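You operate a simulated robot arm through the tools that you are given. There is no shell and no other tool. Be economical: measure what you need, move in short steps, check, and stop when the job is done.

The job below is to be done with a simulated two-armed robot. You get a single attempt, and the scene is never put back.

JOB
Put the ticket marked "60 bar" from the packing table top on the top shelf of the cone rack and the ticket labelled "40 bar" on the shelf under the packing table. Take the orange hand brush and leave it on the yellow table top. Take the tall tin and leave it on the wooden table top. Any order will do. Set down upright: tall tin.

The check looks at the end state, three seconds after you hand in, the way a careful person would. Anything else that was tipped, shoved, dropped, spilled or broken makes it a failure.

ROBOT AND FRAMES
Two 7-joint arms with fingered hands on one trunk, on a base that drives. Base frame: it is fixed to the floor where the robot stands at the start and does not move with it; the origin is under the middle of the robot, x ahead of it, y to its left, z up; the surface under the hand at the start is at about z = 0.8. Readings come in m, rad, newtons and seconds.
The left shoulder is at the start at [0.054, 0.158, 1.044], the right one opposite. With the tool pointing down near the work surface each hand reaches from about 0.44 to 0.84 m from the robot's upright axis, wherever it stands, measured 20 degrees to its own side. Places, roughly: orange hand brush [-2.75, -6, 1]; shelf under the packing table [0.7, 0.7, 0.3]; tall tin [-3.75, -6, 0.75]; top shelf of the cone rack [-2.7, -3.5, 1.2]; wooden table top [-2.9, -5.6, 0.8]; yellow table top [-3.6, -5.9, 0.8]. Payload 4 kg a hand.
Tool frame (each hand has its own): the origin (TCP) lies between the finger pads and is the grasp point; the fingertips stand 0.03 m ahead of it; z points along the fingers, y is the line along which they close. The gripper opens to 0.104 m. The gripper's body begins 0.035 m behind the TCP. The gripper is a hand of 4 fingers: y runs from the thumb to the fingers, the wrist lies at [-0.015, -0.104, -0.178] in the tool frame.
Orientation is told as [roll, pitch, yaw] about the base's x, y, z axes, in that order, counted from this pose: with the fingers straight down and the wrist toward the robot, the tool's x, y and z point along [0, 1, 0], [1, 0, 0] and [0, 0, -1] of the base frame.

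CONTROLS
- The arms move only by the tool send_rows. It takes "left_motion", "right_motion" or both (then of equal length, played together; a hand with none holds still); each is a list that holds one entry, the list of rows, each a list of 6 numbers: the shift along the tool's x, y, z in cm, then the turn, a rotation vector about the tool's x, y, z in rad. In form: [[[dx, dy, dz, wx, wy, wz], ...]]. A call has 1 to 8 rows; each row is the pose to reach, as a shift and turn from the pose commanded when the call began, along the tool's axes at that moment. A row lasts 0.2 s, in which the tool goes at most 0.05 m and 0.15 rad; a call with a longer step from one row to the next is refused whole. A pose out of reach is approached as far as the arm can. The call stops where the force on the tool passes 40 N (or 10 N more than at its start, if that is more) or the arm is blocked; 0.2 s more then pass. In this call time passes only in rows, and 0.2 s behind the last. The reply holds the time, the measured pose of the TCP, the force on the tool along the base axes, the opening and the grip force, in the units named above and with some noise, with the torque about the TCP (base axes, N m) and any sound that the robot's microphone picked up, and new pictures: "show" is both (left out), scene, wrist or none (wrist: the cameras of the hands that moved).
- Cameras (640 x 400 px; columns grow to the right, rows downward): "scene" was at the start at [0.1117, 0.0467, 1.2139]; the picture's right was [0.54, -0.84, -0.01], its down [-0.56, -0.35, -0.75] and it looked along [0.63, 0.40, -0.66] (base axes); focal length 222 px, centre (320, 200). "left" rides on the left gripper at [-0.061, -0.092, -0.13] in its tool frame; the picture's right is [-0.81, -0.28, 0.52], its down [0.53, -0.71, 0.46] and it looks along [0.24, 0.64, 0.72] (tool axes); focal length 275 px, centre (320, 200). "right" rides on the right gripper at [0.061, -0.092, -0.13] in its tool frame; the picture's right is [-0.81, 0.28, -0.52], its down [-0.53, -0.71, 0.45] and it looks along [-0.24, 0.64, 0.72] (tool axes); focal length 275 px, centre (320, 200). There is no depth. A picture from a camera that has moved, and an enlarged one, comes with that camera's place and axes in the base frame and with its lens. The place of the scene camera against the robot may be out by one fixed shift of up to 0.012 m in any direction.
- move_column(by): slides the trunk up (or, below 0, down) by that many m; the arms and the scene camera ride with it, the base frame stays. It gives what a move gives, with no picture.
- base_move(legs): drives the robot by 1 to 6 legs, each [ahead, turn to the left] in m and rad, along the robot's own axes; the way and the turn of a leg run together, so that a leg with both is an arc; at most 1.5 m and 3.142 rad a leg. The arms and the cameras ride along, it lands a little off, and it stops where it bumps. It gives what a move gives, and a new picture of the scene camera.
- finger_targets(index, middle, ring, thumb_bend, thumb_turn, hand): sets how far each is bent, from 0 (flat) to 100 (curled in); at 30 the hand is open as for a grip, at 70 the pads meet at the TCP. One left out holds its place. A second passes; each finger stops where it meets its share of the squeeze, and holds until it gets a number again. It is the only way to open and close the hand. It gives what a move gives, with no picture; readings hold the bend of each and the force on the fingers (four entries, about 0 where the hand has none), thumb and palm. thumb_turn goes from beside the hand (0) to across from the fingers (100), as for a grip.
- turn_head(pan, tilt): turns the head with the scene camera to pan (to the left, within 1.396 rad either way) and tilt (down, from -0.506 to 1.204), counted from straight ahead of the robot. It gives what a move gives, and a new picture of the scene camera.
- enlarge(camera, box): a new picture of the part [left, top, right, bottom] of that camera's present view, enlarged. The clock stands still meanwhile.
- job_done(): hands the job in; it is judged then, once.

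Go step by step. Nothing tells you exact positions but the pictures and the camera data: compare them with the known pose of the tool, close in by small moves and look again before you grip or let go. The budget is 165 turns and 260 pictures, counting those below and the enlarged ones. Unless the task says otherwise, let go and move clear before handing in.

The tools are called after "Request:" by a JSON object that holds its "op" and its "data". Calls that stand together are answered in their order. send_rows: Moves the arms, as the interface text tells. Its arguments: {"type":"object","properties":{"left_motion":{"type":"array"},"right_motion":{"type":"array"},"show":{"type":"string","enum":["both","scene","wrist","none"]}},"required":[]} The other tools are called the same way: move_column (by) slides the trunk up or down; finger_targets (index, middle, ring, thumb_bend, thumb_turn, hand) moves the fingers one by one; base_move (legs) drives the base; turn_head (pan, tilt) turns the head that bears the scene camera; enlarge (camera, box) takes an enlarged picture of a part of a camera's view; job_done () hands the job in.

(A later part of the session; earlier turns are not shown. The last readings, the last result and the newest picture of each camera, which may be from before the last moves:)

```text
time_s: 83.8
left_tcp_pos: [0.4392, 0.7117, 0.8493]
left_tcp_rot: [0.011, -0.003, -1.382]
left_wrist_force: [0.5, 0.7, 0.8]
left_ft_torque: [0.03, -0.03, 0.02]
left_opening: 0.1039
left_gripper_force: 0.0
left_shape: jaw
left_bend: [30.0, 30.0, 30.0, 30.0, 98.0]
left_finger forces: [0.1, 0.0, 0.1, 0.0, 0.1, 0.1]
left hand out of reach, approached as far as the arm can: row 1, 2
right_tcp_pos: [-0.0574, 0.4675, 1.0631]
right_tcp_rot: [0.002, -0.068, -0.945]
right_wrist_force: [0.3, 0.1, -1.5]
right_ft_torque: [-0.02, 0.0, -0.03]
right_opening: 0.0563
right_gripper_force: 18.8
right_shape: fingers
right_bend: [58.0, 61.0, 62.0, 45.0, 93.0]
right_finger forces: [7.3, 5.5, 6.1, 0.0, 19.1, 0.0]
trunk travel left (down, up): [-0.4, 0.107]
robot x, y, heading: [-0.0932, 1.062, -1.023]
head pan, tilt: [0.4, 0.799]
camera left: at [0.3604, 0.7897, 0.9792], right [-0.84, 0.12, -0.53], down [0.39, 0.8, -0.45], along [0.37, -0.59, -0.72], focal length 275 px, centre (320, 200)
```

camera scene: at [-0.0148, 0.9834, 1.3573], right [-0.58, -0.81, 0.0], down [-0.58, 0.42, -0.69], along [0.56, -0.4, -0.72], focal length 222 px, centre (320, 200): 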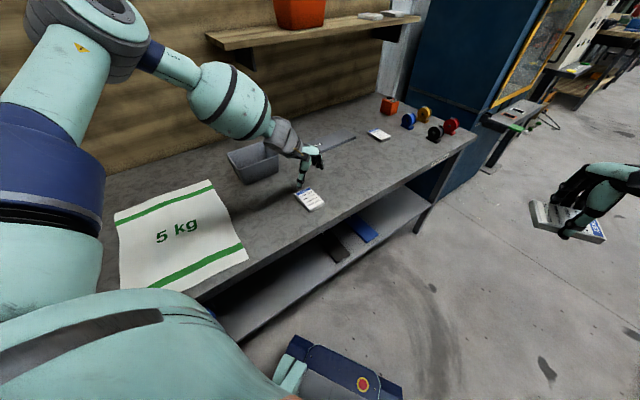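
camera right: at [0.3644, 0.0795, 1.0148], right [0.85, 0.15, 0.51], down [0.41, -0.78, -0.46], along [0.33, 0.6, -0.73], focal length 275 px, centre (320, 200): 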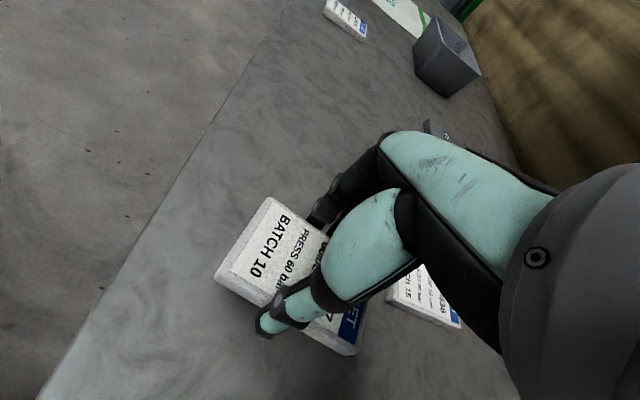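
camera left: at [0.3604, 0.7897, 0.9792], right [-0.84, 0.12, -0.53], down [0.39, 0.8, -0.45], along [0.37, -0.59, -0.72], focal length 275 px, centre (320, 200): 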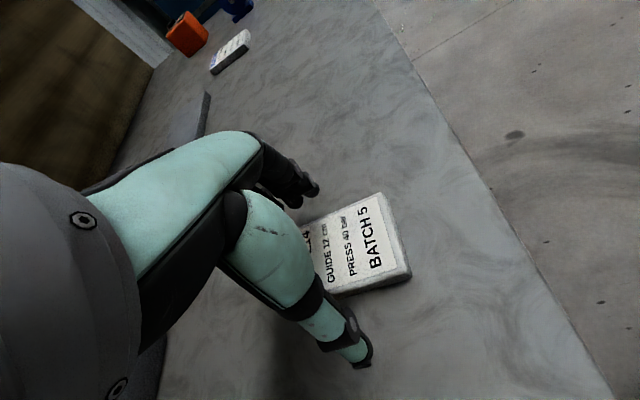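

Lowering the trunk by 1.4 cm takes the hand straight down the rest of the way, and then I close.

Request:
{"op": "move_column", "data": {"by": -0.014}}

Request:
{"op": "send_rows", "data": {"left_motion": [[[0, 0.5, 0, 0, 0, 0]]], "show": "wrist"}}

```text
time_s: 84.4
left_tcp_pos: [0.4397, 0.7102, 0.8337]
left_tcp_rot: [0.007, -0.003, -1.381]
left_wrist_force: [0.8, -0.2, 0.6]
left_ft_torque: [0.01, 0.01, -0.03]
left_opening: 0.1037
left_gripper_force: 0.0
left_shape: jaw
left_bend: [30.0, 30.0, 30.0, 30.0, 98.0]
left_finger forces: [0.0, 0.0, 0.0, 0.0, 0.1, 0.1]
right_tcp_pos: [-0.0569, 0.4682, 1.0483]
right_tcp_rot: [0.002, -0.069, -0.942]
right_wrist_force: [0.0, -0.1, -0.7]
right_ft_torque: [0.01, -0.01, -0.01]
right_opening: 0.0564
right_gripper_force: 19.1
right_shape: fingers
right_bend: [58.0, 61.0, 62.0, 45.0, 93.0]
right_finger forces: [7.3, 5.7, 6.1, 0.0, 19.1, 0.1]
trunk travel left (down, up): [-0.386, 0.121]
robot x, y, heading: [-0.093, 1.058, -1.029]
head pan, tilt: [0.4, 0.799]
```

```text
time_s: 84.8
left_tcp_pos: [0.4402, 0.7061, 0.8367]
left_tcp_rot: [0.009, -0.004, -1.383]
left_wrist_force: [-0.8, 0.5, 0.0]
left_ft_torque: [-0.02, 0.02, 0.0]
left_opening: 0.1042
left_gripper_force: 0.2
left_shape: jaw
left_bend: [30.0, 30.0, 30.0, 30.0, 98.0]
left_finger forces: [0.1, 0.0, 0.0, 0.1, 0.1, 0.0]
right_tcp_pos: [-0.0563, 0.4666, 1.0482]
right_tcp_rot: [0.002, -0.07, -0.946]
right_wrist_force: [-0.6, -0.1, -0.2]
right_ft_torque: [-0.02, -0.03, 0.03]
right_opening: 0.0563
right_gripper_force: 18.9
right_shape: fingers
right_bend: [58.0, 61.0, 62.0, 45.0, 93.0]
right_finger forces: [7.3, 5.6, 6.2, 0.0, 19.1, 0.1]
trunk travel left (down, up): [-0.386, 0.121]
robot x, y, heading: [-0.093, 1.0623, -1.024]
head pan, tilt: [0.4, 0.799]
camera left: at [0.3621, 0.7855, 0.967], right [-0.84, 0.12, -0.53], down [0.39, 0.8, -0.45], along [0.37, -0.59, -0.72], focal length 275 px, centre (320, 200)
```

left: 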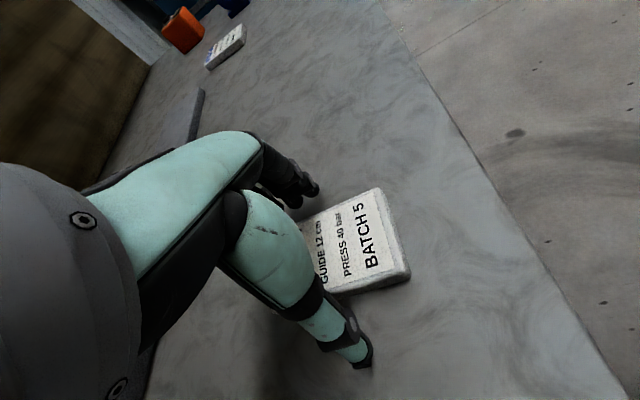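

Good alignment, at z = 0.836. I close the left hand and lift.

Request:
{"op": "finger_targets", "data": {"hand": "left", "index": 70, "middle": 70, "ring": 70, "thumb_bend": 70}}

Request:
{"op": "send_rows", "data": {"left_motion": [[[0, 0, -1, 0, 0, 0], [0, 0, -3, 0, 0, 0], [0, 0, -6, 0, 0, 0]]], "show": "both"}}

```text
time_s: 85.8
left_tcp_pos: [0.4408, 0.7075, 0.8362]
left_tcp_rot: [0.01, -0.003, -1.382]
left_wrist_force: [-1.2, 0.2, 0.3]
left_ft_torque: [0.04, -0.01, 0.01]
left_opening: 0.0573
left_gripper_force: 20.8
left_shape: fingers
left_bend: [59.0, 62.0, 62.0, 43.0, 93.0]
left_finger forces: [7.5, 7.3, 6.0, 0.1, 20.5, 0.0]
right_tcp_pos: [-0.0562, 0.4686, 1.0469]
right_tcp_rot: [0.002, -0.067, -0.943]
right_wrist_force: [0.2, 0.4, -0.7]
right_ft_torque: [0.0, -0.02, -0.03]
right_opening: 0.0563
right_gripper_force: 19.6
right_shape: fingers
right_bend: [58.0, 61.0, 62.0, 45.0, 93.0]
right_finger forces: [7.3, 5.7, 6.2, 0.0, 19.1, 0.0]
trunk travel left (down, up): [-0.386, 0.121]
robot x, y, heading: [-0.092, 1.0604, -1.021]
head pan, tilt: [0.4, 0.799]
```

```text
time_s: 86.6
left_tcp_pos: [0.44, 0.7069, 0.8952]
left_tcp_rot: [0.009, -0.003, -1.385]
left_wrist_force: [-0.4, -0.4, -0.8]
left_ft_torque: [-0.05, -0.02, 0.03]
left_opening: 0.0573
left_gripper_force: 20.2
left_shape: fingers
left_bend: [59.0, 62.0, 62.0, 43.0, 93.0]
left_finger forces: [7.4, 7.3, 6.0, 0.0, 20.6, 0.0]
right_tcp_pos: [-0.0583, 0.4687, 1.0485]
right_tcp_rot: [0.001, -0.068, -0.943]
right_wrist_force: [-1.3, 0.4, -0.8]
right_ft_torque: [-0.03, -0.03, 0.02]
right_opening: 0.0564
right_gripper_force: 19.2
right_shape: fingers
right_bend: [58.0, 61.0, 62.0, 45.0, 93.0]
right_finger forces: [7.2, 5.6, 6.2, 0.0, 19.2, 0.0]
trunk travel left (down, up): [-0.386, 0.121]
robot x, y, heading: [-0.0939, 1.0577, -1.018]
head pan, tilt: [0.4, 0.799]
camera scene: at [-0.0101, 0.9751, 1.3422], right [-0.58, -0.81, -0.01], down [-0.59, 0.43, -0.69], along [0.56, -0.4, -0.72], focal length 222 px, centre (320, 200)
camera left: at [0.3607, 0.7854, 1.0256], right [-0.84, 0.12, -0.53], down [0.4, 0.8, -0.45], along [0.37, -0.59, -0.72], focal length 275 px, centre (320, 200)
```

scene: 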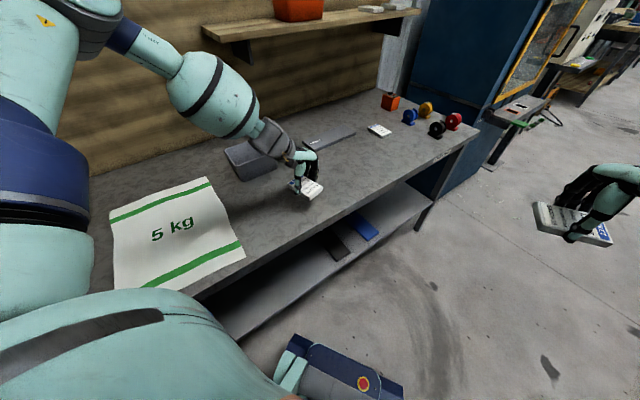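
left: 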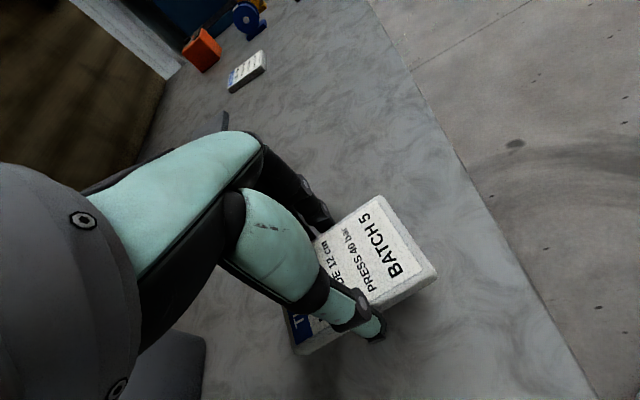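

Both tickets are in hand. I lift the left one clear, then back away and drive to a spot in front of the table to place the 40 bar ticket on the lower shelf.

Request:
{"op": "send_rows", "data": {"left_motion": [[[0, 0, -4, 0, 0, -0.1], [0, 0, -8, 0, 0, -0.2], [0, 0, -12, 0, 0, -0.3], [0, -1, -15, 0, 0, -0.4]]], "show": "none"}}

Request:
{"op": "base_move", "data": {"legs": [[-0.2, 0]]}}

Request:
{"op": "base_move", "data": {"legs": [[0, -0.755]]}}

```text
time_s: 87.6
left_tcp_pos: [0.4355, 0.7171, 1.046]
left_tcp_rot: [0.008, -0.008, -0.98]
left_wrist_force: [-0.1, 0.6, -0.9]
left_ft_torque: [-0.01, -0.04, 0.02]
left_opening: 0.0568
left_gripper_force: 20.6
left_shape: fingers
left_bend: [59.0, 62.0, 62.0, 43.0, 93.0]
left_finger forces: [7.4, 7.2, 6.0, 0.0, 20.3, 0.0]
right_tcp_pos: [-0.0575, 0.4694, 1.0482]
right_tcp_rot: [0.002, -0.071, -0.944]
right_wrist_force: [-0.5, -0.5, -1.4]
right_ft_torque: [0.01, -0.02, 0.01]
right_opening: 0.0562
right_gripper_force: 19.3
right_shape: fingers
right_bend: [58.0, 61.0, 62.0, 45.0, 93.0]
right_finger forces: [7.3, 5.6, 6.3, 0.0, 19.2, 0.1]
trunk travel left (down, up): [-0.386, 0.121]
robot x, y, heading: [-0.0915, 1.0605, -1.029]
head pan, tilt: [0.4, 0.799]
```

```text
time_s: 89.2
left_tcp_pos: [0.3335, 0.883, 1.043]
left_tcp_rot: [0.006, -0.004, -0.982]
left_wrist_force: [0.7, -0.2, -0.1]
left_ft_torque: [0.0, 0.0, -0.02]
left_opening: 0.0572
left_gripper_force: 20.2
left_shape: fingers
left_bend: [59.0, 62.0, 62.0, 43.0, 93.0]
left_finger forces: [7.3, 7.1, 6.0, 0.0, 20.3, 0.0]
right_tcp_pos: [-0.1581, 0.6347, 1.0465]
right_tcp_rot: [0.001, -0.067, -0.943]
right_wrist_force: [0.4, 0.4, -1.3]
right_ft_torque: [0.0, 0.01, 0.01]
right_opening: 0.0566
right_gripper_force: 18.7
right_shape: fingers
right_bend: [58.0, 61.0, 62.0, 45.0, 93.0]
right_finger forces: [7.3, 5.6, 6.2, 0.0, 19.0, 0.1]
trunk travel left (down, up): [-0.386, 0.121]
robot x, y, heading: [-0.197, 1.231, -1.025]
head pan, tilt: [0.4, 0.799]
camera scene: at [-0.1107, 1.1408, 1.3418], right [-0.58, -0.81, -0.01], down [-0.59, 0.43, -0.69], along [0.56, -0.4, -0.73], focal length 222 px, centre (320, 200)
```

scene: 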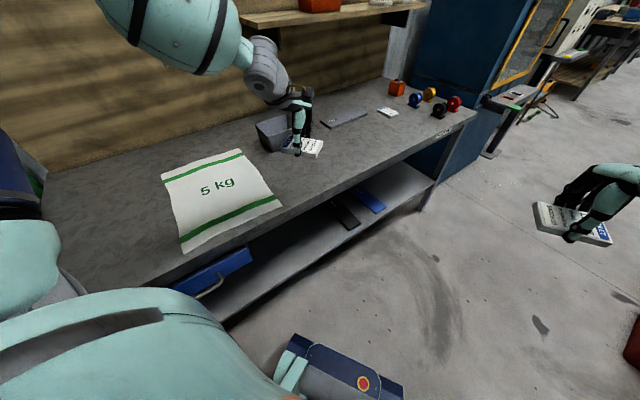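

```text
time_s: 92.0
left_tcp_pos: [-0.051, 0.626, 1.0519]
left_tcp_rot: [0.008, -0.02, -1.749]
left_wrist_force: [0.6, 1.1, -0.3]
left_ft_torque: [-0.02, 0.02, -0.01]
left_opening: 0.0571
left_gripper_force: 19.0
left_shape: fingers
left_bend: [59.0, 62.0, 62.0, 43.0, 93.0]
left_finger forces: [7.3, 6.8, 5.8, 0.1, 19.6, 0.0]
right_tcp_pos: [-0.5769, 0.7898, 1.0551]
right_tcp_rot: [0.0, -0.079, -1.711]
right_wrist_force: [-0.5, -0.5, -0.8]
right_ft_torque: [0.0, 0.0, 0.0]
right_opening: 0.0561
right_gripper_force: 18.0
right_shape: fingers
right_bend: [58.0, 61.0, 62.0, 45.0, 93.0]
right_finger forces: [7.1, 5.3, 5.9, 0.1, 18.3, 0.0]
trunk travel left (down, up): [-0.386, 0.121]
robot x, y, heading: [-0.1906, 1.2278, -1.79]
head pan, tilt: [0.4, 0.799]
camera scene: at [-0.1927, 1.1043, 1.3421], right [-0.98, -0.18, -0.01], down [-0.13, 0.71, -0.69], along [0.13, -0.68, -0.73], focal length 222 px, centre (320, 200)
```

scene: 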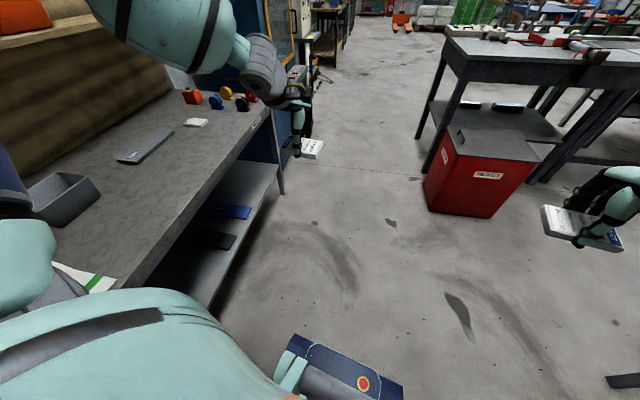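

Request:
{"op": "base_move", "data": {"legs": [[0.57, 0]]}}

Request:
{"op": "base_move", "data": {"legs": [[0, 1.79]]}}

```text
time_s: 95.4
left_tcp_pos: [-0.1649, 0.0794, 1.0587]
left_tcp_rot: [0.006, -0.031, -1.739]
left_wrist_force: [-0.3, -0.1, -1.0]
left_ft_torque: [-0.02, -0.01, -0.02]
left_opening: 0.0567
left_gripper_force: 19.7
left_shape: fingers
left_bend: [60.0, 62.0, 63.0, 43.0, 93.0]
left_finger forces: [7.2, 6.9, 6.0, 0.0, 20.0, 0.0]
right_tcp_pos: [-0.6939, 0.2372, 1.0605]
right_tcp_rot: [-0.003, -0.092, -1.697]
right_wrist_force: [0.3, -0.6, -0.3]
right_ft_torque: [0.03, 0.02, 0.03]
right_opening: 0.0561
right_gripper_force: 18.8
right_shape: fingers
right_bend: [58.0, 61.0, 62.0, 45.0, 93.0]
right_finger forces: [7.2, 5.5, 6.0, 0.0, 18.9, 0.1]
trunk travel left (down, up): [-0.386, 0.121]
robot x, y, heading: [-0.3139, 0.6684, -1.781]
head pan, tilt: [0.4, 0.799]
camera scene: at [-0.3129, 0.5445, 1.3421], right [-0.98, -0.19, -0.01], down [-0.13, 0.71, -0.69], along [0.13, -0.68, -0.73], focal length 222 px, centre (320, 200)
```

scene: 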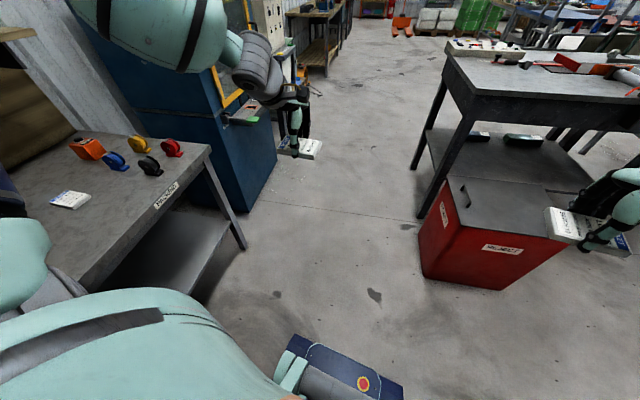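

```text
time_s: 100.9
left_tcp_pos: [0.2181, 0.9391, 1.0659]
left_tcp_rot: [0.004, -0.043, 0.046]
left_wrist_force: [0.5, 0.9, -0.3]
left_ft_torque: [-0.01, -0.02, 0.01]
left_opening: 0.0567
left_gripper_force: 18.8
left_shape: fingers
left_bend: [60.0, 62.0, 63.0, 43.0, 93.0]
left_finger forces: [7.0, 6.4, 5.4, 0.0, 18.9, 0.0]
right_tcp_pos: [0.1775, 0.3905, 1.0667]
right_tcp_rot: [-0.002, -0.103, 0.087]
right_wrist_force: [-0.1, -0.3, -0.5]
right_ft_torque: [0.02, 0.02, -0.02]
right_opening: 0.0557
right_gripper_force: 17.4
right_shape: fingers
right_bend: [58.0, 61.0, 62.0, 45.0, 93.0]
right_finger forces: [6.8, 5.0, 5.5, 0.0, 17.5, 0.1]
trunk travel left (down, up): [-0.386, 0.121]
robot x, y, heading: [-0.3103, 0.6566, 0.01]
head pan, tilt: [0.4, 0.799]
camera scene: at [-0.1961, 0.6897, 1.3421], right [0.4, -0.92, -0.01], down [-0.67, -0.28, -0.69], along [0.63, 0.28, -0.73], focal length 222 px, centre (320, 200)
```

scene: 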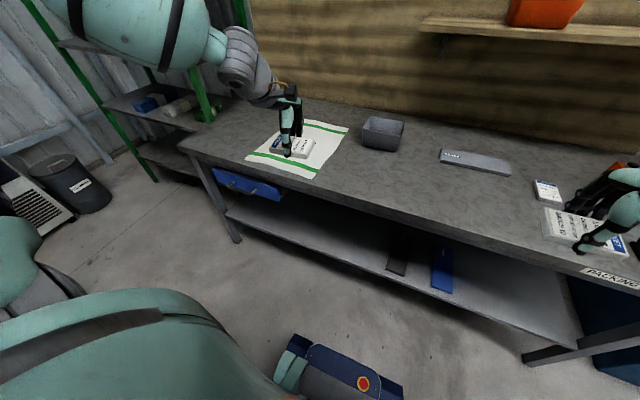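

I'm facing the table with the left hand in a neutral pose and x about 0.22, clear of the table edge at 0.32. I lower the trunk and check.

Request:
{"op": "move_column", "data": {"by": -0.38}}

Request:
{"op": "send_rows", "data": {"left_motion": [[[-1, 0, 4, 0, 0, 0], [-2, 0, 8, 0.02, 0, 0], [-3.5, 0, 12, 0.04, 0, 0.02], [-5, 0, 16, 0.04, 0, 0.04], [-6.5, 0, 20, 0.04, 0, 0.05], [-6.5, 0, 24, 0.04, 0, 0.05]]], "show": "both"}}

```text
time_s: 104.5
left_tcp_pos: [0.2066, 0.9403, 0.6929]
left_tcp_rot: [0.003, -0.058, 0.047]
left_wrist_force: [0.1, -0.7, -0.5]
left_ft_torque: [0.0, -0.01, -0.01]
left_opening: 0.0566
left_gripper_force: 19.2
left_shape: fingers
left_bend: [60.0, 63.0, 63.0, 43.0, 93.0]
left_finger forces: [7.5, 6.5, 5.4, 0.0, 19.4, 0.0]
right_tcp_pos: [0.1642, 0.3903, 0.6926]
right_tcp_rot: [-0.006, -0.116, 0.089]
right_wrist_force: [-0.1, -0.1, -1.1]
right_ft_torque: [-0.02, -0.01, -0.03]
right_opening: 0.0559
right_gripper_force: 18.9
right_shape: fingers
right_bend: [58.0, 61.0, 62.0, 45.0, 93.0]
right_finger forces: [7.1, 5.4, 6.1, 0.0, 18.5, 0.0]
trunk travel left (down, up): [-0.006, 0.501]
robot x, y, heading: [-0.3135, 0.6545, 0.009]
head pan, tilt: [0.4, 0.799]
```

```text
time_s: 105.9
left_tcp_pos: [0.2184, 0.8848, 0.4668]
left_tcp_rot: [0.0, -0.015, -0.004]
left_wrist_force: [-0.9, -0.1, -0.9]
left_ft_torque: [0.0, -0.04, 0.02]
left_opening: 0.0564
left_gripper_force: 19.3
left_shape: fingers
left_bend: [60.0, 63.0, 63.0, 43.0, 93.0]
left_finger forces: [7.3, 6.4, 5.5, 0.1, 18.8, 0.0]
left hand out of reach, approached as far as the arm can: row 6
right_tcp_pos: [0.1631, 0.3911, 0.6932]
right_tcp_rot: [-0.007, -0.118, 0.089]
right_wrist_force: [0.1, 1.0, -1.1]
right_ft_torque: [-0.02, 0.02, -0.03]
right_opening: 0.0557
right_gripper_force: 18.1
right_shape: fingers
right_bend: [58.0, 61.0, 62.0, 45.0, 93.0]
right_finger forces: [7.2, 5.4, 6.0, 0.1, 18.5, 0.0]
trunk travel left (down, up): [-0.006, 0.501]
robot x, y, heading: [-0.312, 0.6597, 0.005]
head pan, tilt: [0.4, 0.799]
camera scene: at [-0.2016, 0.6904, 0.9633], right [0.4, -0.92, 0.0], down [-0.67, -0.29, -0.69], along [0.63, 0.28, -0.73], focal length 222 px, centre (320, 200)
camera left: at [0.1243, 0.8246, 0.5971], right [-0.27, -0.81, -0.52], down [-0.7, 0.54, -0.47], along [0.66, 0.24, -0.71], focal length 275 px, centre (320, 200)
```

scene: 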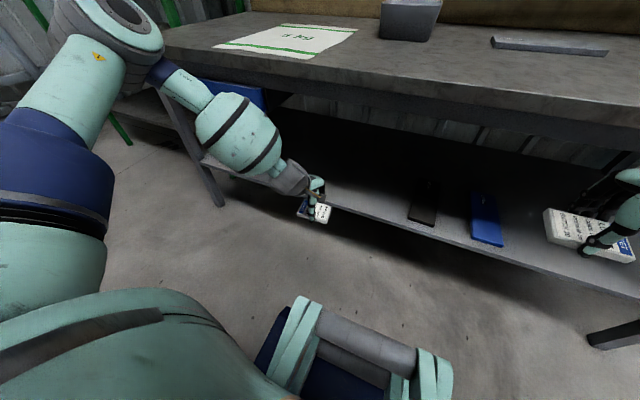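
left: 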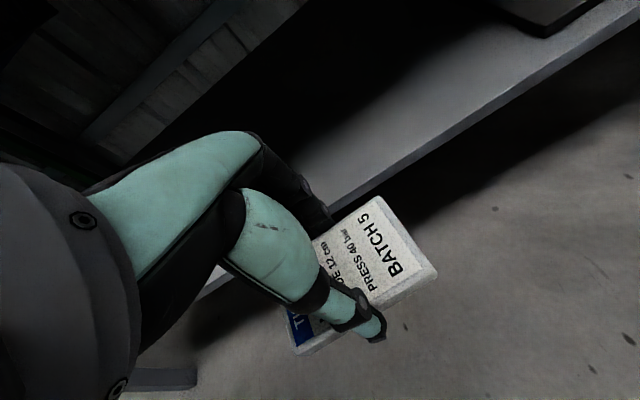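

Vertical reach is limited in this posture. Turning the hand inward should straighten the wrist, so I try that and go lower while still outside the shelf.

Request:
{"op": "send_rows", "data": {"left_motion": [[[0, 0, 0, 0, 0, 0.15], [0, 0, 0, 0, 0, 0.3], [0, 0, 0, 0, 0, 0.45], [0, 0, 0, 0, 0, 0.6], [0, 0, 4, 0, 0, 0.6], [0, 0, 8, 0, 0, 0.6]]], "show": "none"}}

```text
time_s: 107.3
left_tcp_pos: [0.1982, 0.904, 0.4329]
left_tcp_rot: [0.013, -0.008, -0.601]
left_wrist_force: [0.0, 0.6, -0.4]
left_ft_torque: [0.01, -0.02, 0.01]
left_opening: 0.0564
left_gripper_force: 19.1
left_shape: fingers
left_bend: [60.0, 63.0, 63.0, 43.0, 93.0]
left_finger forces: [7.3, 6.4, 5.4, 0.1, 18.7, 0.0]
left hand out of reach, approached as far as the arm can: row 5, 6
right_tcp_pos: [0.1634, 0.3907, 0.6918]
right_tcp_rot: [-0.004, -0.115, 0.09]
right_wrist_force: [0.0, 0.2, -0.7]
right_ft_torque: [0.02, 0.02, 0.02]
right_opening: 0.0559
right_gripper_force: 18.8
right_shape: fingers
right_bend: [58.0, 61.0, 62.0, 45.0, 93.0]
right_finger forces: [7.1, 5.3, 6.1, 0.0, 18.4, 0.0]
trunk travel left (down, up): [-0.006, 0.501]
robot x, y, heading: [-0.3149, 0.6537, 0.002]
head pan, tilt: [0.4, 0.799]
```

The limit looks like arm stretch, so I pull the hand in toward the robot and go lower.

Request:
{"op": "send_rows", "data": {"left_motion": [[[-2.5, -1.9, 0, 0, 0, 0], [-5, -3.8, 1, 0, 0, 0], [-7.6, -5.7, 3, 0, 0, 0], [-7.6, -5.7, 6, 0, 0, 0], [-7.6, -5.7, 10, 0, 0, 0]]], "show": "none"}}

```text
time_s: 108.5
left_tcp_pos: [0.1014, 0.8996, 0.4123]
left_tcp_rot: [0.012, -0.011, -0.601]
left_wrist_force: [-0.7, 0.4, -0.9]
left_ft_torque: [0.02, 0.0, -0.01]
left_opening: 0.0561
left_gripper_force: 19.2
left_shape: fingers
left_bend: [60.0, 63.0, 63.0, 43.0, 93.0]
left_finger forces: [7.1, 6.2, 5.4, 0.0, 18.5, 0.0]
left hand out of reach, approached as far as the arm can: row 3, 4, 5
right_tcp_pos: [0.1627, 0.3909, 0.693]
right_tcp_rot: [-0.006, -0.117, 0.088]
right_wrist_force: [-0.7, -0.8, 0.0]
right_ft_torque: [0.03, -0.04, -0.01]
right_opening: 0.0556
right_gripper_force: 18.8
right_shape: fingers
right_bend: [58.0, 61.0, 62.0, 45.0, 93.0]
right_finger forces: [7.0, 5.2, 6.0, 0.1, 18.4, 0.0]
trunk travel left (down, up): [-0.006, 0.501]
robot x, y, heading: [-0.3143, 0.6555, 0.005]
head pan, tilt: [0.4, 0.799]
```

I need the shelf's true height. I enlarge the shelf edge in the scene view and look through the left camera from the present pose.

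Request:
{"op": "enlarge", "data": {"camera": "scene", "box": [400, 160, 560, 260]}}

Request:
{"op": "enlarge", "data": {"camera": "left", "box": [0, 0, 640, 400]}}

```text
4.00 times, centred on (480, 210) of scene
camera zoom: at [-0.2013, 0.6898, 0.9632], right [0.4, -0.92, -0.01], down [-0.67, -0.28, -0.69], along [0.63, 0.28, -0.73], focal length 890 px, centre (-320, 160)
```

zoom: 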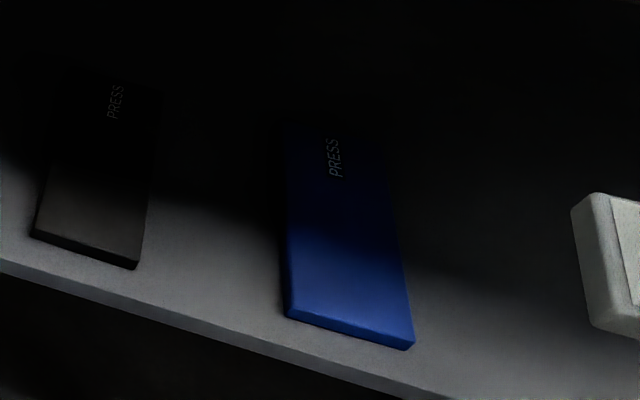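

```text
1.00 times, centred on (320, 200) of left (not enlarged: the box is as wide or as high as the picture)
camera zoom: at [-0.0112, 0.9009, 0.542], right [-0.68, -0.51, -0.53], down [-0.28, 0.85, -0.46], along [0.68, -0.16, -0.71], focal length 275 px, centre (320, 200)
```

zoom: 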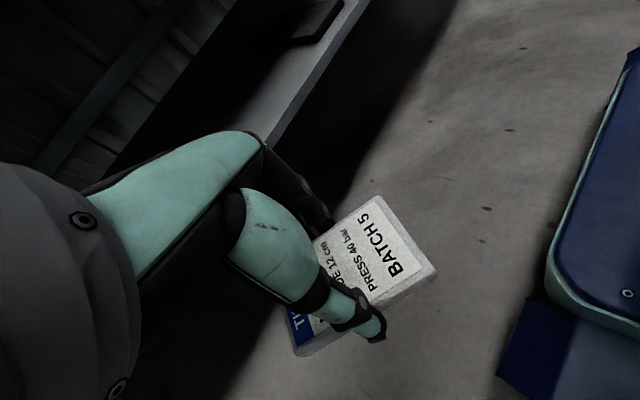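

The shelf surface is at about z = 0.345 with its front edge at x ≈ 0.33. The tool must get to about 0.385, so I test whether a slight hand tilt gives a few cm more.

Request:
{"op": "send_rows", "data": {"left_motion": [[[0, 0, 0, -0.12, 0, 0], [0, 0, 1, -0.24, 0, 0], [0, 0, 3, -0.24, 0, 0], [0, 0, 5, -0.24, 0, 0]]], "show": "none"}}

```text
time_s: 109.5
left_tcp_pos: [0.1045, 0.9129, 0.4344]
left_tcp_rot: [0.014, -0.251, -0.608]
left_wrist_force: [-0.5, 0.5, -0.8]
left_ft_torque: [-0.02, -0.01, 0.03]
left_opening: 0.0562
left_gripper_force: 19.0
left_shape: fingers
left_bend: [60.0, 63.0, 63.0, 43.0, 93.0]
left_finger forces: [7.0, 6.2, 5.2, 0.0, 18.5, 0.1]
left hand out of reach, approached as far as the arm can: row 1, 2, 3, 4
right_tcp_pos: [0.1642, 0.3904, 0.6922]
right_tcp_rot: [-0.006, -0.115, 0.087]
right_wrist_force: [-0.6, -0.6, -0.9]
right_ft_torque: [0.0, 0.02, 0.0]
right_opening: 0.0557
right_gripper_force: 18.5
right_shape: fingers
right_bend: [58.0, 61.0, 62.0, 45.0, 93.0]
right_finger forces: [7.1, 5.4, 5.9, 0.0, 18.4, 0.0]
trunk travel left (down, up): [-0.006, 0.501]
robot x, y, heading: [-0.3136, 0.6552, 0.008]
head pan, tilt: [0.4, 0.799]
```

Worse, so I tilt the other way.

Request:
{"op": "send_rows", "data": {"left_motion": [[[0, 0, 0, 0.14, 0, 0], [0, 0, 0, 0.28, 0, 0], [0, 0, 0, 0.4, 0, 0], [0, 0, 2, 0.48, 0, 0], [0, 0, 5, 0.48, 0, 0], [0, 0, 8, 0.48, 0, 0]]], "show": "none"}}

```text
time_s: 110.9
left_tcp_pos: [0.1116, 0.916, 0.4001]
left_tcp_rot: [0.015, 0.23, -0.601]
left_wrist_force: [-0.3, -0.7, 0.6]
left_ft_torque: [-0.01, 0.0, 0.02]
left_opening: 0.0562
left_gripper_force: 18.6
left_shape: fingers
left_bend: [60.0, 63.0, 63.0, 43.0, 93.0]
left_finger forces: [7.1, 6.1, 5.2, 0.1, 18.2, 0.0]
left hand out of reach, approached as far as the arm can: row 5, 6
right_tcp_pos: [0.1638, 0.3904, 0.6931]
right_tcp_rot: [-0.005, -0.114, 0.089]
right_wrist_force: [0.3, 0.5, 0.0]
right_ft_torque: [0.0, -0.04, 0.02]
right_opening: 0.0559
right_gripper_force: 18.2
right_shape: fingers
right_bend: [58.0, 61.0, 62.0, 45.0, 93.0]
right_finger forces: [7.1, 5.3, 5.9, 0.1, 18.3, 0.0]
trunk travel left (down, up): [-0.006, 0.501]
robot x, y, heading: [-0.3134, 0.6544, 0.01]
head pan, tilt: [0.4, 0.799]
```

Going the other way gives z = 0.40. Before driving in I need to see where the elbow and forearm would be relative to the table edge.

Request:
{"op": "turn_head", "data": {"pan": 0.8, "tilt": 0.5}}

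```text
time_s: 111.8
left_tcp_pos: [0.1118, 0.9156, 0.4031]
left_tcp_rot: [0.015, 0.229, -0.599]
left_wrist_force: [-1.0, -0.4, 0.5]
left_ft_torque: [-0.01, -0.02, -0.02]
left_opening: 0.0563
left_gripper_force: 18.5
left_shape: fingers
left_bend: [60.0, 63.0, 63.0, 43.0, 93.0]
left_finger forces: [7.2, 6.1, 5.3, 0.0, 18.2, 0.0]
right_tcp_pos: [0.164, 0.3904, 0.6934]
right_tcp_rot: [-0.003, -0.116, 0.086]
right_wrist_force: [0.9, 0.6, -0.6]
right_ft_torque: [0.01, 0.0, 0.03]
right_opening: 0.0556
right_gripper_force: 18.5
right_shape: fingers
right_bend: [58.0, 61.0, 62.0, 45.0, 93.0]
right_finger forces: [7.1, 5.3, 5.9, 0.0, 18.4, 0.0]
trunk travel left (down, up): [-0.006, 0.501]
robot x, y, heading: [-0.3128, 0.6551, 0.005]
head pan, tilt: [0.799, 0.499]
camera scene: at [-0.212, 0.7233, 0.9893], right [0.72, -0.69, -0.01], down [-0.34, -0.35, -0.87], along [0.6, 0.63, -0.49], focal length 222 px, centre (320, 200)
```

scene: 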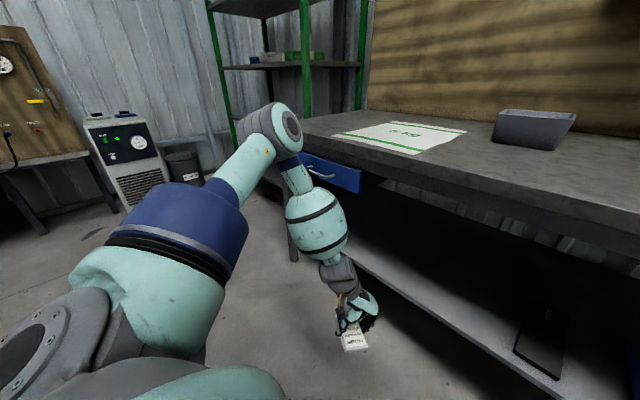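

The wrist seems unable to go much below 0.2 m under the shoulder in this elbow-out posture. I back off a little and test whether a more stretched-forward arm can go lower.

Request:
{"op": "base_move", "data": {"legs": [[-0.15, 0]]}}

Request:
{"op": "send_rows", "data": {"left_motion": [[[0, 0, -3, -0.1, 0, 0], [0, 3, -5, -0.23, 0, -0.1], [-2, 7, -5, -0.23, 0, -0.2], [-4, 11, -4, -0.23, 0, -0.3], [-6, 15, -2, -0.23, 0, -0.3], [-8, 19, 0, -0.23, 0, -0.3], [-8, 19, 4, -0.23, 0, -0.3], [-8, 19, 8, -0.23, 0, -0.3]]], "show": "scene"}}

```text
time_s: 113.2
left_tcp_pos: [-0.0374, 0.9139, 0.4039]
left_tcp_rot: [0.013, 0.227, -0.6]
left_wrist_force: [-0.2, 0.8, 0.1]
left_ft_torque: [0.0, 0.01, 0.03]
left_opening: 0.0562
left_gripper_force: 18.2
left_shape: fingers
left_bend: [60.0, 63.0, 63.0, 43.0, 93.0]
left_finger forces: [7.2, 6.1, 5.4, 0.1, 18.1, 0.1]
right_tcp_pos: [0.0135, 0.3888, 0.6936]
right_tcp_rot: [-0.005, -0.116, 0.089]
right_wrist_force: [0.2, 0.7, -0.9]
right_ft_torque: [0.0, -0.03, -0.02]
right_opening: 0.0558
right_gripper_force: 18.1
right_shape: fingers
right_bend: [58.0, 61.0, 62.0, 45.0, 93.0]
right_finger forces: [7.1, 5.3, 5.9, 0.1, 18.5, 0.0]
trunk travel left (down, up): [-0.006, 0.501]
robot x, y, heading: [-0.4621, 0.6591, 0.008]
head pan, tilt: [0.799, 0.499]
camera scene: at [-0.3623, 0.7222, 0.9895], right [0.72, -0.69, -0.01], down [-0.34, -0.35, -0.87], along [0.6, 0.63, -0.49], focal length 222 px, centre (320, 200)
```

scene: 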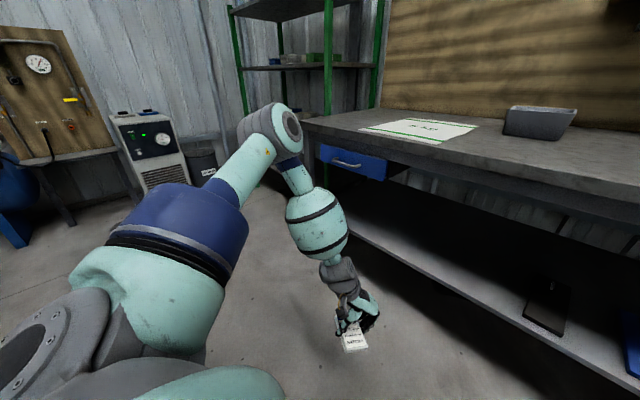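

```text
refused: row 2 steps farther than a row can; nothing moved
```

Request:
{"op": "send_rows", "data": {"left_motion": [[[0, 0, -3, -0.1, 0, 0], [0, 3, -5, -0.2, 0, -0.05], [-2, 7, -5, -0.23, 0, -0.15], [-4, 11, -4, -0.23, 0, -0.25], [-6, 15, -2, -0.23, 0, -0.3], [-8, 19, 0, -0.23, 0, -0.3], [-8, 19, 4, -0.23, 0, -0.3], [-8, 19, 8, -0.23, 0, -0.3]]], "show": "scene"}}

```text
time_s: 115.0
left_tcp_pos: [0.0136, 0.8522, 0.4568]
left_tcp_rot: [0.048, -0.022, -0.305]
left_wrist_force: [-0.9, -0.1, -0.4]
left_ft_torque: [0.0, -0.03, 0.02]
left_opening: 0.056
left_gripper_force: 18.3
left_shape: fingers
left_bend: [60.0, 63.0, 63.0, 43.0, 93.0]
left_finger forces: [7.1, 6.1, 5.3, 0.0, 18.2, 0.0]
left hand out of reach, approached as far as the arm can: row 3, 4, 5, 6, 7, 8
right_tcp_pos: [0.0058, 0.3893, 0.6987]
right_tcp_rot: [-0.004, -0.128, 0.089]
right_wrist_force: [0.2, 0.0, -0.2]
right_ft_torque: [-0.03, -0.02, 0.02]
right_opening: 0.0558
right_gripper_force: 18.9
right_shape: fingers
right_bend: [58.0, 61.0, 62.0, 45.0, 93.0]
right_finger forces: [7.1, 5.3, 5.9, 0.0, 18.4, 0.0]
trunk travel left (down, up): [-0.006, 0.501]
robot x, y, heading: [-0.464, 0.6544, 0.005]
head pan, tilt: [0.799, 0.499]
camera scene: at [-0.361, 0.7221, 0.9893], right [0.72, -0.69, -0.01], down [-0.34, -0.35, -0.87], along [0.6, 0.63, -0.49], focal length 222 px, centre (320, 200)
```

scene: 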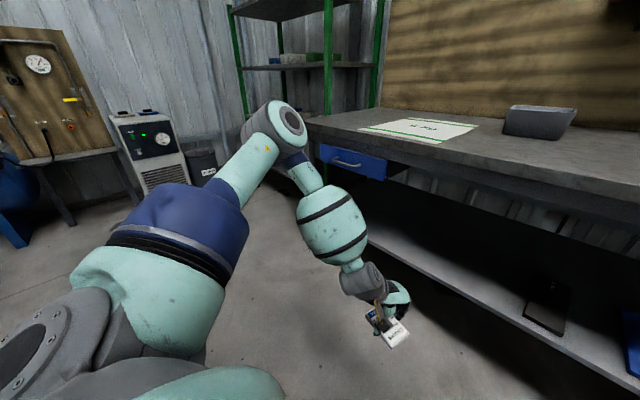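

The elbow stays high and out to the side. I test bringing the hand across the body, which may let the elbow drop, then lower again.

Request:
{"op": "send_rows", "data": {"left_motion": [[[0, 0, -4, 0, 0.02, 0], [-3, 0, -8, 0, 0.05, 0], [-7, 1, -10, 0, 0.05, 0], [-11, 2, -10, 0, 0.05, 0], [-15, 3, -10, 0, 0.05, 0], [-19, 5, -10, 0, 0.05, 0], [-22, 7, -10, 0, 0.05, 0], [-22, 9, -6, 0, 0.05, 0]]], "show": "none"}}

Request:
{"op": "send_rows", "data": {"left_motion": [[[0, 0, 4, 0, 0, 0], [0, 0, 8, 0, 0, 0], [0, 0, 12, 0, 0, 0], [0, 0, 15, 0, 0, 0]]], "show": "scene"}}

```text
time_s: 116.8
left_tcp_pos: [0.0041, 0.7435, 0.5891]
left_tcp_rot: [0.1, -0.023, -0.306]
left_wrist_force: [-0.1, 0.1, -0.3]
left_ft_torque: [-0.01, -0.03, 0.02]
left_opening: 0.0562
left_gripper_force: 17.7
left_shape: fingers
left_bend: [60.0, 63.0, 64.0, 43.0, 93.0]
left_finger forces: [7.0, 6.0, 5.2, 0.1, 17.8, 0.1]
left hand out of reach, approached as far as the arm can: row 4, 5, 6, 7, 8
right_tcp_pos: [0.0065, 0.3893, 0.6988]
right_tcp_rot: [-0.007, -0.13, 0.088]
right_wrist_force: [-0.3, -1.0, -0.7]
right_ft_torque: [-0.03, -0.02, 0.01]
right_opening: 0.0555
right_gripper_force: 17.9
right_shape: fingers
right_bend: [58.0, 61.0, 62.0, 45.0, 93.0]
right_finger forces: [7.1, 5.3, 5.9, 0.0, 18.4, 0.0]
trunk travel left (down, up): [-0.006, 0.501]
robot x, y, heading: [-0.4629, 0.6545, 0.012]
head pan, tilt: [0.799, 0.499]
```

```text
time_s: 117.8
left_tcp_pos: [0.0014, 0.8056, 0.5004]
left_tcp_rot: [0.1, -0.023, -0.306]
left_wrist_force: [-0.7, -0.3, -0.7]
left_ft_torque: [0.0, 0.0, 0.01]
left_opening: 0.0558
left_gripper_force: 17.1
left_shape: fingers
left_bend: [60.0, 63.0, 64.0, 43.0, 93.0]
left_finger forces: [7.0, 5.9, 5.2, 0.1, 17.7, 0.0]
left hand out of reach, approached as far as the arm can: row 1, 2, 3, 4
right_tcp_pos: [0.0061, 0.3888, 0.698]
right_tcp_rot: [-0.005, -0.127, 0.088]
right_wrist_force: [0.5, 0.1, -1.2]
right_ft_torque: [-0.01, -0.03, 0.01]
right_opening: 0.0558
right_gripper_force: 18.4
right_shape: fingers
right_bend: [58.0, 61.0, 62.0, 45.0, 93.0]
right_finger forces: [7.1, 5.3, 5.8, 0.0, 18.4, 0.0]
trunk travel left (down, up): [-0.006, 0.501]
robot x, y, heading: [-0.4631, 0.6544, 0.009]
head pan, tilt: [0.799, 0.499]
camera scene: at [-0.361, 0.7223, 0.9893], right [0.72, -0.69, -0.01], down [-0.34, -0.35, -0.87], along [0.6, 0.63, -0.49], focal length 222 px, centre (320, 200)
```

scene: 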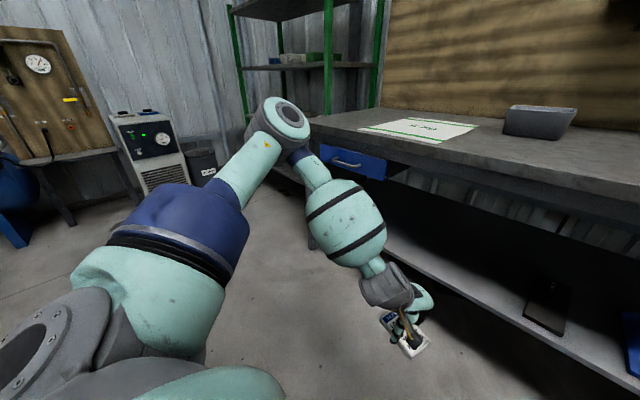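

The elbow cannot drop below a fixed height, so the lowest poses have the hand outside, below the elbow. I return to that lower posture, raise the right hand so it will pass above the table top, then approach with a slight left heading.

Request:
{"op": "send_rows", "data": {"left_motion": [[[2, -2, 0, 0, -0.05, 0.08], [4, -4, 0, 0, -0.1, 0.16], [6, -6, 1, 0, -0.1, 0.24], [7.5, -7.6, 3, 0, -0.1, 0.3], [7.5, -7.6, 5, 0, -0.1, 0.3]]], "right_motion": [[[0, 0, -5, 0.06, 0, 0], [0, 0, -10, 0.12, 0, 0], [0, 0, -14, 0.12, 0, 0], [0, 0, -18, 0.12, 0, 0], [0, 0, -22, 0.12, 0, 0]]], "show": "none"}}

Request:
{"op": "base_move", "data": {"legs": [[0, -0.9]]}}

Request:
{"op": "base_move", "data": {"legs": [[0.22, 0]]}}

```text
time_s: 119.0
left_tcp_pos: [-0.0475, 0.9067, 0.4554]
left_tcp_rot: [0.003, -0.009, -0.606]
left_wrist_force: [-0.2, -0.8, -0.7]
left_ft_torque: [0.02, -0.02, -0.03]
left_opening: 0.0555
left_gripper_force: 17.6
left_shape: fingers
left_bend: [60.0, 63.0, 64.0, 43.0, 93.0]
left_finger forces: [7.0, 5.8, 5.2, 0.1, 17.8, 0.0]
right_tcp_pos: [-0.022, 0.3886, 0.9176]
right_tcp_rot: [-0.007, -0.007, 0.086]
right_wrist_force: [-0.1, 0.0, -1.2]
right_ft_torque: [0.02, 0.02, 0.03]
right_opening: 0.0556
right_gripper_force: 17.1
right_shape: fingers
right_bend: [58.0, 61.0, 62.0, 45.0, 93.0]
right_finger forces: [7.0, 5.0, 5.6, 0.0, 17.5, 0.0]
trunk travel left (down, up): [-0.006, 0.501]
robot x, y, heading: [-0.4613, 0.6542, 0.006]
head pan, tilt: [0.799, 0.499]
```

```text
time_s: 122.1
left_tcp_pos: [-0.0041, 0.4906, 0.4567]
left_tcp_rot: [0.003, -0.007, -1.494]
left_wrist_force: [-0.6, 0.4, -1.2]
left_ft_torque: [-0.02, -0.02, -0.01]
left_opening: 0.0558
left_gripper_force: 17.9
left_shape: fingers
left_bend: [60.0, 63.0, 64.0, 43.0, 93.0]
left_finger forces: [6.9, 5.7, 5.0, 0.0, 17.4, 0.1]
right_tcp_pos: [-0.3907, 0.1437, 0.9185]
right_tcp_rot: [-0.006, -0.008, -0.801]
right_wrist_force: [-0.1, 0.1, -0.6]
right_ft_torque: [-0.02, 0.02, -0.01]
right_opening: 0.0552
right_gripper_force: 17.0
right_shape: fingers
right_bend: [58.0, 61.0, 62.0, 45.0, 93.0]
right_finger forces: [6.8, 4.9, 5.5, 0.0, 17.2, 0.1]
trunk travel left (down, up): [-0.006, 0.501]
robot x, y, heading: [-0.4565, 0.6567, -0.88]
head pan, tilt: [0.799, 0.499]
camera scene: at [-0.3447, 0.6182, 0.9894], right [-0.08, -1.0, -0.01], down [-0.48, 0.05, -0.87], along [0.87, -0.07, -0.49], focal length 222 px, centre (320, 200)
```

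scene: 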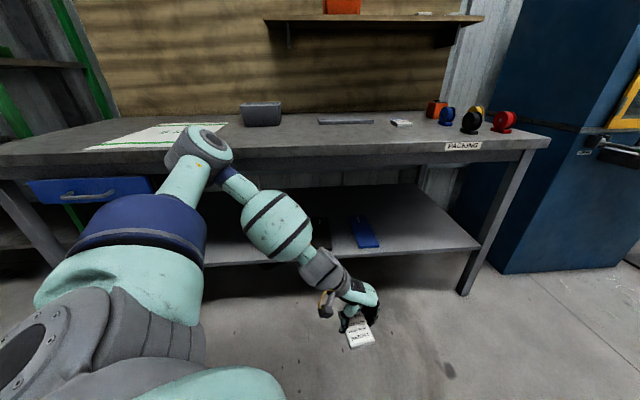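

```text
time_s: 123.8
left_tcp_pos: [0.1316, 0.3301, 0.4601]
left_tcp_rot: [0.011, -0.018, -1.492]
left_wrist_force: [-1.1, 0.3, -1.2]
left_ft_torque: [0.01, 0.01, -0.03]
left_opening: 0.0555
left_gripper_force: 17.7
left_shape: fingers
left_bend: [60.0, 63.0, 64.0, 43.0, 93.0]
left_finger forces: [6.9, 5.8, 5.2, 0.1, 17.7, 0.0]
right_tcp_pos: [-0.2576, -0.0131, 0.9232]
right_tcp_rot: [-0.006, -0.019, -0.798]
right_wrist_force: [0.9, -0.2, -1.0]
right_ft_torque: [0.01, 0.01, 0.03]
right_opening: 0.0556
right_gripper_force: 18.0
right_shape: fingers
right_bend: [58.0, 61.0, 62.0, 45.0, 93.0]
right_finger forces: [7.0, 5.2, 5.7, 0.0, 18.0, 0.0]
trunk travel left (down, up): [-0.006, 0.501]
robot x, y, heading: [-0.3199, 0.4942, -0.876]
head pan, tilt: [0.799, 0.499]
camera scene: at [-0.206, 0.4515, 0.9892], right [-0.08, -1.0, -0.01], down [-0.49, 0.05, -0.87], along [0.87, -0.06, -0.49], focal length 222 px, centre (320, 200)
```

scene: 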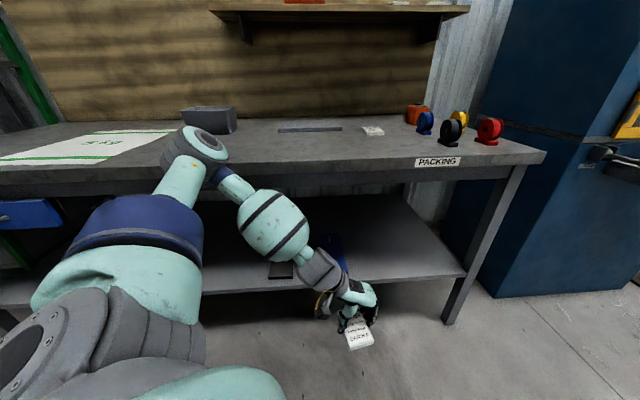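

Request:
{"op": "base_move", "data": {"legs": [[0, 1.0]]}}

Request:
{"op": "turn_head", "data": {"pan": 0.55, "tilt": 0.6}}

```text
time_s: 127.2
left_tcp_pos: [0.0509, 0.7858, 0.4663]
left_tcp_rot: [0.015, -0.028, -0.482]
left_wrist_force: [0.1, 0.0, 0.2]
left_ft_torque: [0.0, 0.02, 0.04]
left_opening: 0.0556
left_gripper_force: 17.2
left_shape: fingers
left_bend: [60.0, 63.0, 64.0, 43.0, 93.0]
left_finger forces: [6.9, 5.7, 4.9, 0.1, 17.3, 0.0]
right_tcp_pos: [0.1283, 0.2734, 0.9281]
right_tcp_rot: [-0.01, -0.033, 0.211]
right_wrist_force: [0.0, 0.4, -1.6]
right_ft_torque: [0.01, 0.01, 0.01]
right_opening: 0.0552
right_gripper_force: 17.2
right_shape: fingers
right_bend: [58.0, 61.0, 62.0, 45.0, 93.0]
right_finger forces: [7.0, 4.9, 5.4, 0.0, 17.4, 0.0]
trunk travel left (down, up): [-0.006, 0.501]
robot x, y, heading: [-0.3192, 0.4823, 0.133]
head pan, tilt: [0.799, 0.499]
camera scene: at [-0.228, 0.5653, 0.9894], right [0.8, -0.6, -0.01], down [-0.3, -0.39, -0.87], along [0.52, 0.7, -0.49], focal length 222 px, centre (320, 200)
```

scene: 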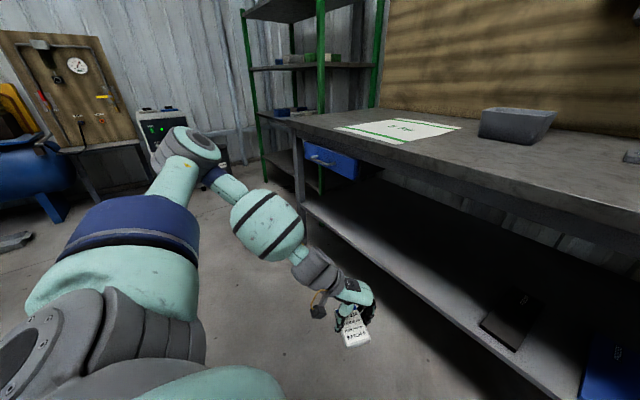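

```text
time_s: 128.0
left_tcp_pos: [0.0448, 0.7832, 0.4705]
left_tcp_rot: [0.022, -0.038, -0.483]
left_wrist_force: [-0.1, 0.5, -0.4]
left_ft_torque: [0.03, -0.02, 0.01]
left_opening: 0.0555
left_gripper_force: 17.8
left_shape: fingers
left_bend: [60.0, 63.0, 64.0, 43.0, 93.0]
left_finger forces: [7.1, 5.9, 5.1, 0.0, 17.8, 0.1]
right_tcp_pos: [0.1181, 0.2716, 0.9336]
right_tcp_rot: [-0.01, -0.045, 0.21]
right_wrist_force: [0.1, -0.2, -1.1]
right_ft_torque: [0.0, 0.02, -0.01]
right_opening: 0.0552
right_gripper_force: 17.2
right_shape: fingers
right_bend: [58.0, 61.0, 62.0, 45.0, 93.0]
right_finger forces: [7.0, 5.1, 5.8, 0.1, 17.9, 0.0]
trunk travel left (down, up): [-0.006, 0.501]
robot x, y, heading: [-0.3215, 0.4875, 0.133]
head pan, tilt: [0.55, 0.6]
camera scene: at [-0.2135, 0.5479, 0.9801], right [0.63, -0.78, -0.01], down [-0.45, -0.36, -0.82], along [0.63, 0.52, -0.57], focal length 222 px, centre (320, 200)
```

scene: 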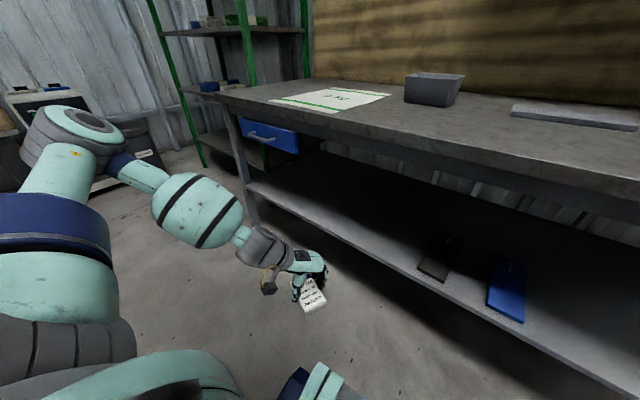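

The elbow is now well behind the hand. I drive in, first 0.2 m.

Request:
{"op": "base_move", "data": {"legs": [[0.2, 0]]}}

```text
time_s: 129.6
left_tcp_pos: [0.2439, 0.812, 0.4694]
left_tcp_rot: [0.026, -0.04, -0.479]
left_wrist_force: [0.2, -0.4, -0.6]
left_ft_torque: [-0.02, 0.05, 0.02]
left_opening: 0.0556
left_gripper_force: 17.5
left_shape: fingers
left_bend: [60.0, 63.0, 64.0, 43.0, 93.0]
left_finger forces: [7.2, 5.9, 5.1, 0.0, 17.8, 0.1]
right_tcp_pos: [0.3182, 0.2996, 0.9315]
right_tcp_rot: [-0.01, -0.044, 0.214]
right_wrist_force: [0.4, 0.3, -1.0]
right_ft_torque: [0.0, -0.01, -0.01]
right_opening: 0.0551
right_gripper_force: 17.7
right_shape: fingers
right_bend: [58.0, 61.0, 62.0, 45.0, 93.0]
right_finger forces: [7.1, 5.1, 5.8, 0.1, 17.9, 0.0]
trunk travel left (down, up): [-0.006, 0.501]
robot x, y, heading: [-0.1225, 0.5144, 0.135]
head pan, tilt: [0.55, 0.6]
camera scene: at [-0.0143, 0.5749, 0.9799], right [0.63, -0.77, -0.01], down [-0.45, -0.36, -0.82], along [0.63, 0.52, -0.58], focal length 222 px, centre (320, 200)
```

scene: 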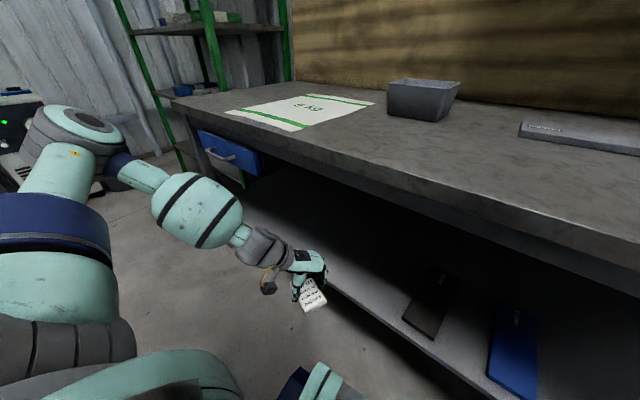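

Request:
{"op": "base_move", "data": {"legs": [[0.11, 0]]}}

Request:
{"op": "enlarge", "data": {"camera": "left", "box": [0, 0, 640, 400]}}

```text
time_s: 130.8
left_tcp_pos: [0.3464, 0.826, 0.4752]
left_tcp_rot: [0.032, -0.049, -0.478]
left_wrist_force: [0.2, 0.0, 0.2]
left_ft_torque: [0.0, -0.02, 0.0]
left_opening: 0.0553
left_gripper_force: 17.8
left_shape: fingers
left_bend: [60.0, 63.0, 64.0, 43.0, 93.0]
left_finger forces: [7.0, 6.0, 5.0, 0.0, 17.8, 0.0]
right_tcp_pos: [0.4153, 0.3129, 0.9364]
right_tcp_rot: [-0.012, -0.055, 0.213]
right_wrist_force: [-0.1, 1.0, -1.8]
right_ft_torque: [-0.03, -0.02, 0.02]
right_opening: 0.055
right_gripper_force: 18.2
right_shape: fingers
right_bend: [58.0, 61.0, 62.0, 45.0, 93.0]
right_finger forces: [7.1, 5.2, 5.8, 0.1, 18.2, 0.1]
trunk travel left (down, up): [-0.006, 0.501]
robot x, y, heading: [-0.009, 0.5261, 0.136]
head pan, tilt: [0.55, 0.6]
camera scene: at [0.0941, 0.5898, 0.98], right [0.63, -0.77, -0.01], down [-0.45, -0.36, -0.82], along [0.63, 0.52, -0.57], focal length 222 px, centre (320, 200)
```

scene: 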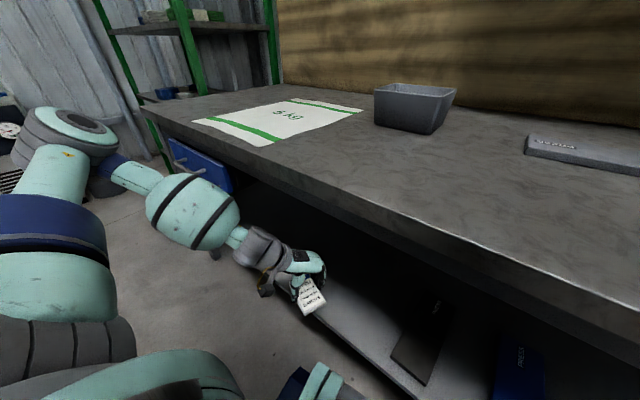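

```text
1.00 times, centred on (320, 200) of left (not enlarged: the box is as wide or as high as the picture)
camera zoom: at [0.2295, 0.813, 0.6001], right [-0.59, -0.59, -0.56], down [-0.36, 0.8, -0.47], along [0.73, -0.08, -0.68], focal length 275 px, centre (320, 200)
```

zoom: 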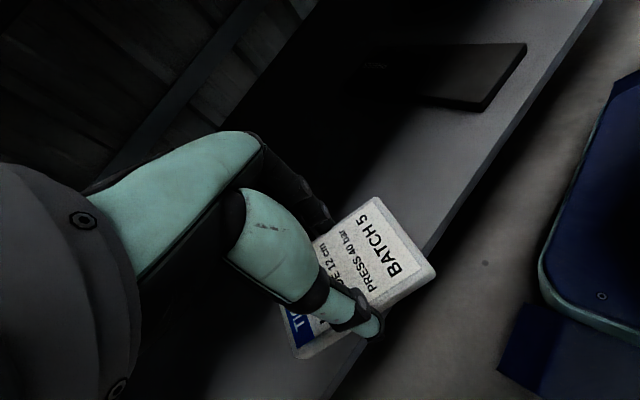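

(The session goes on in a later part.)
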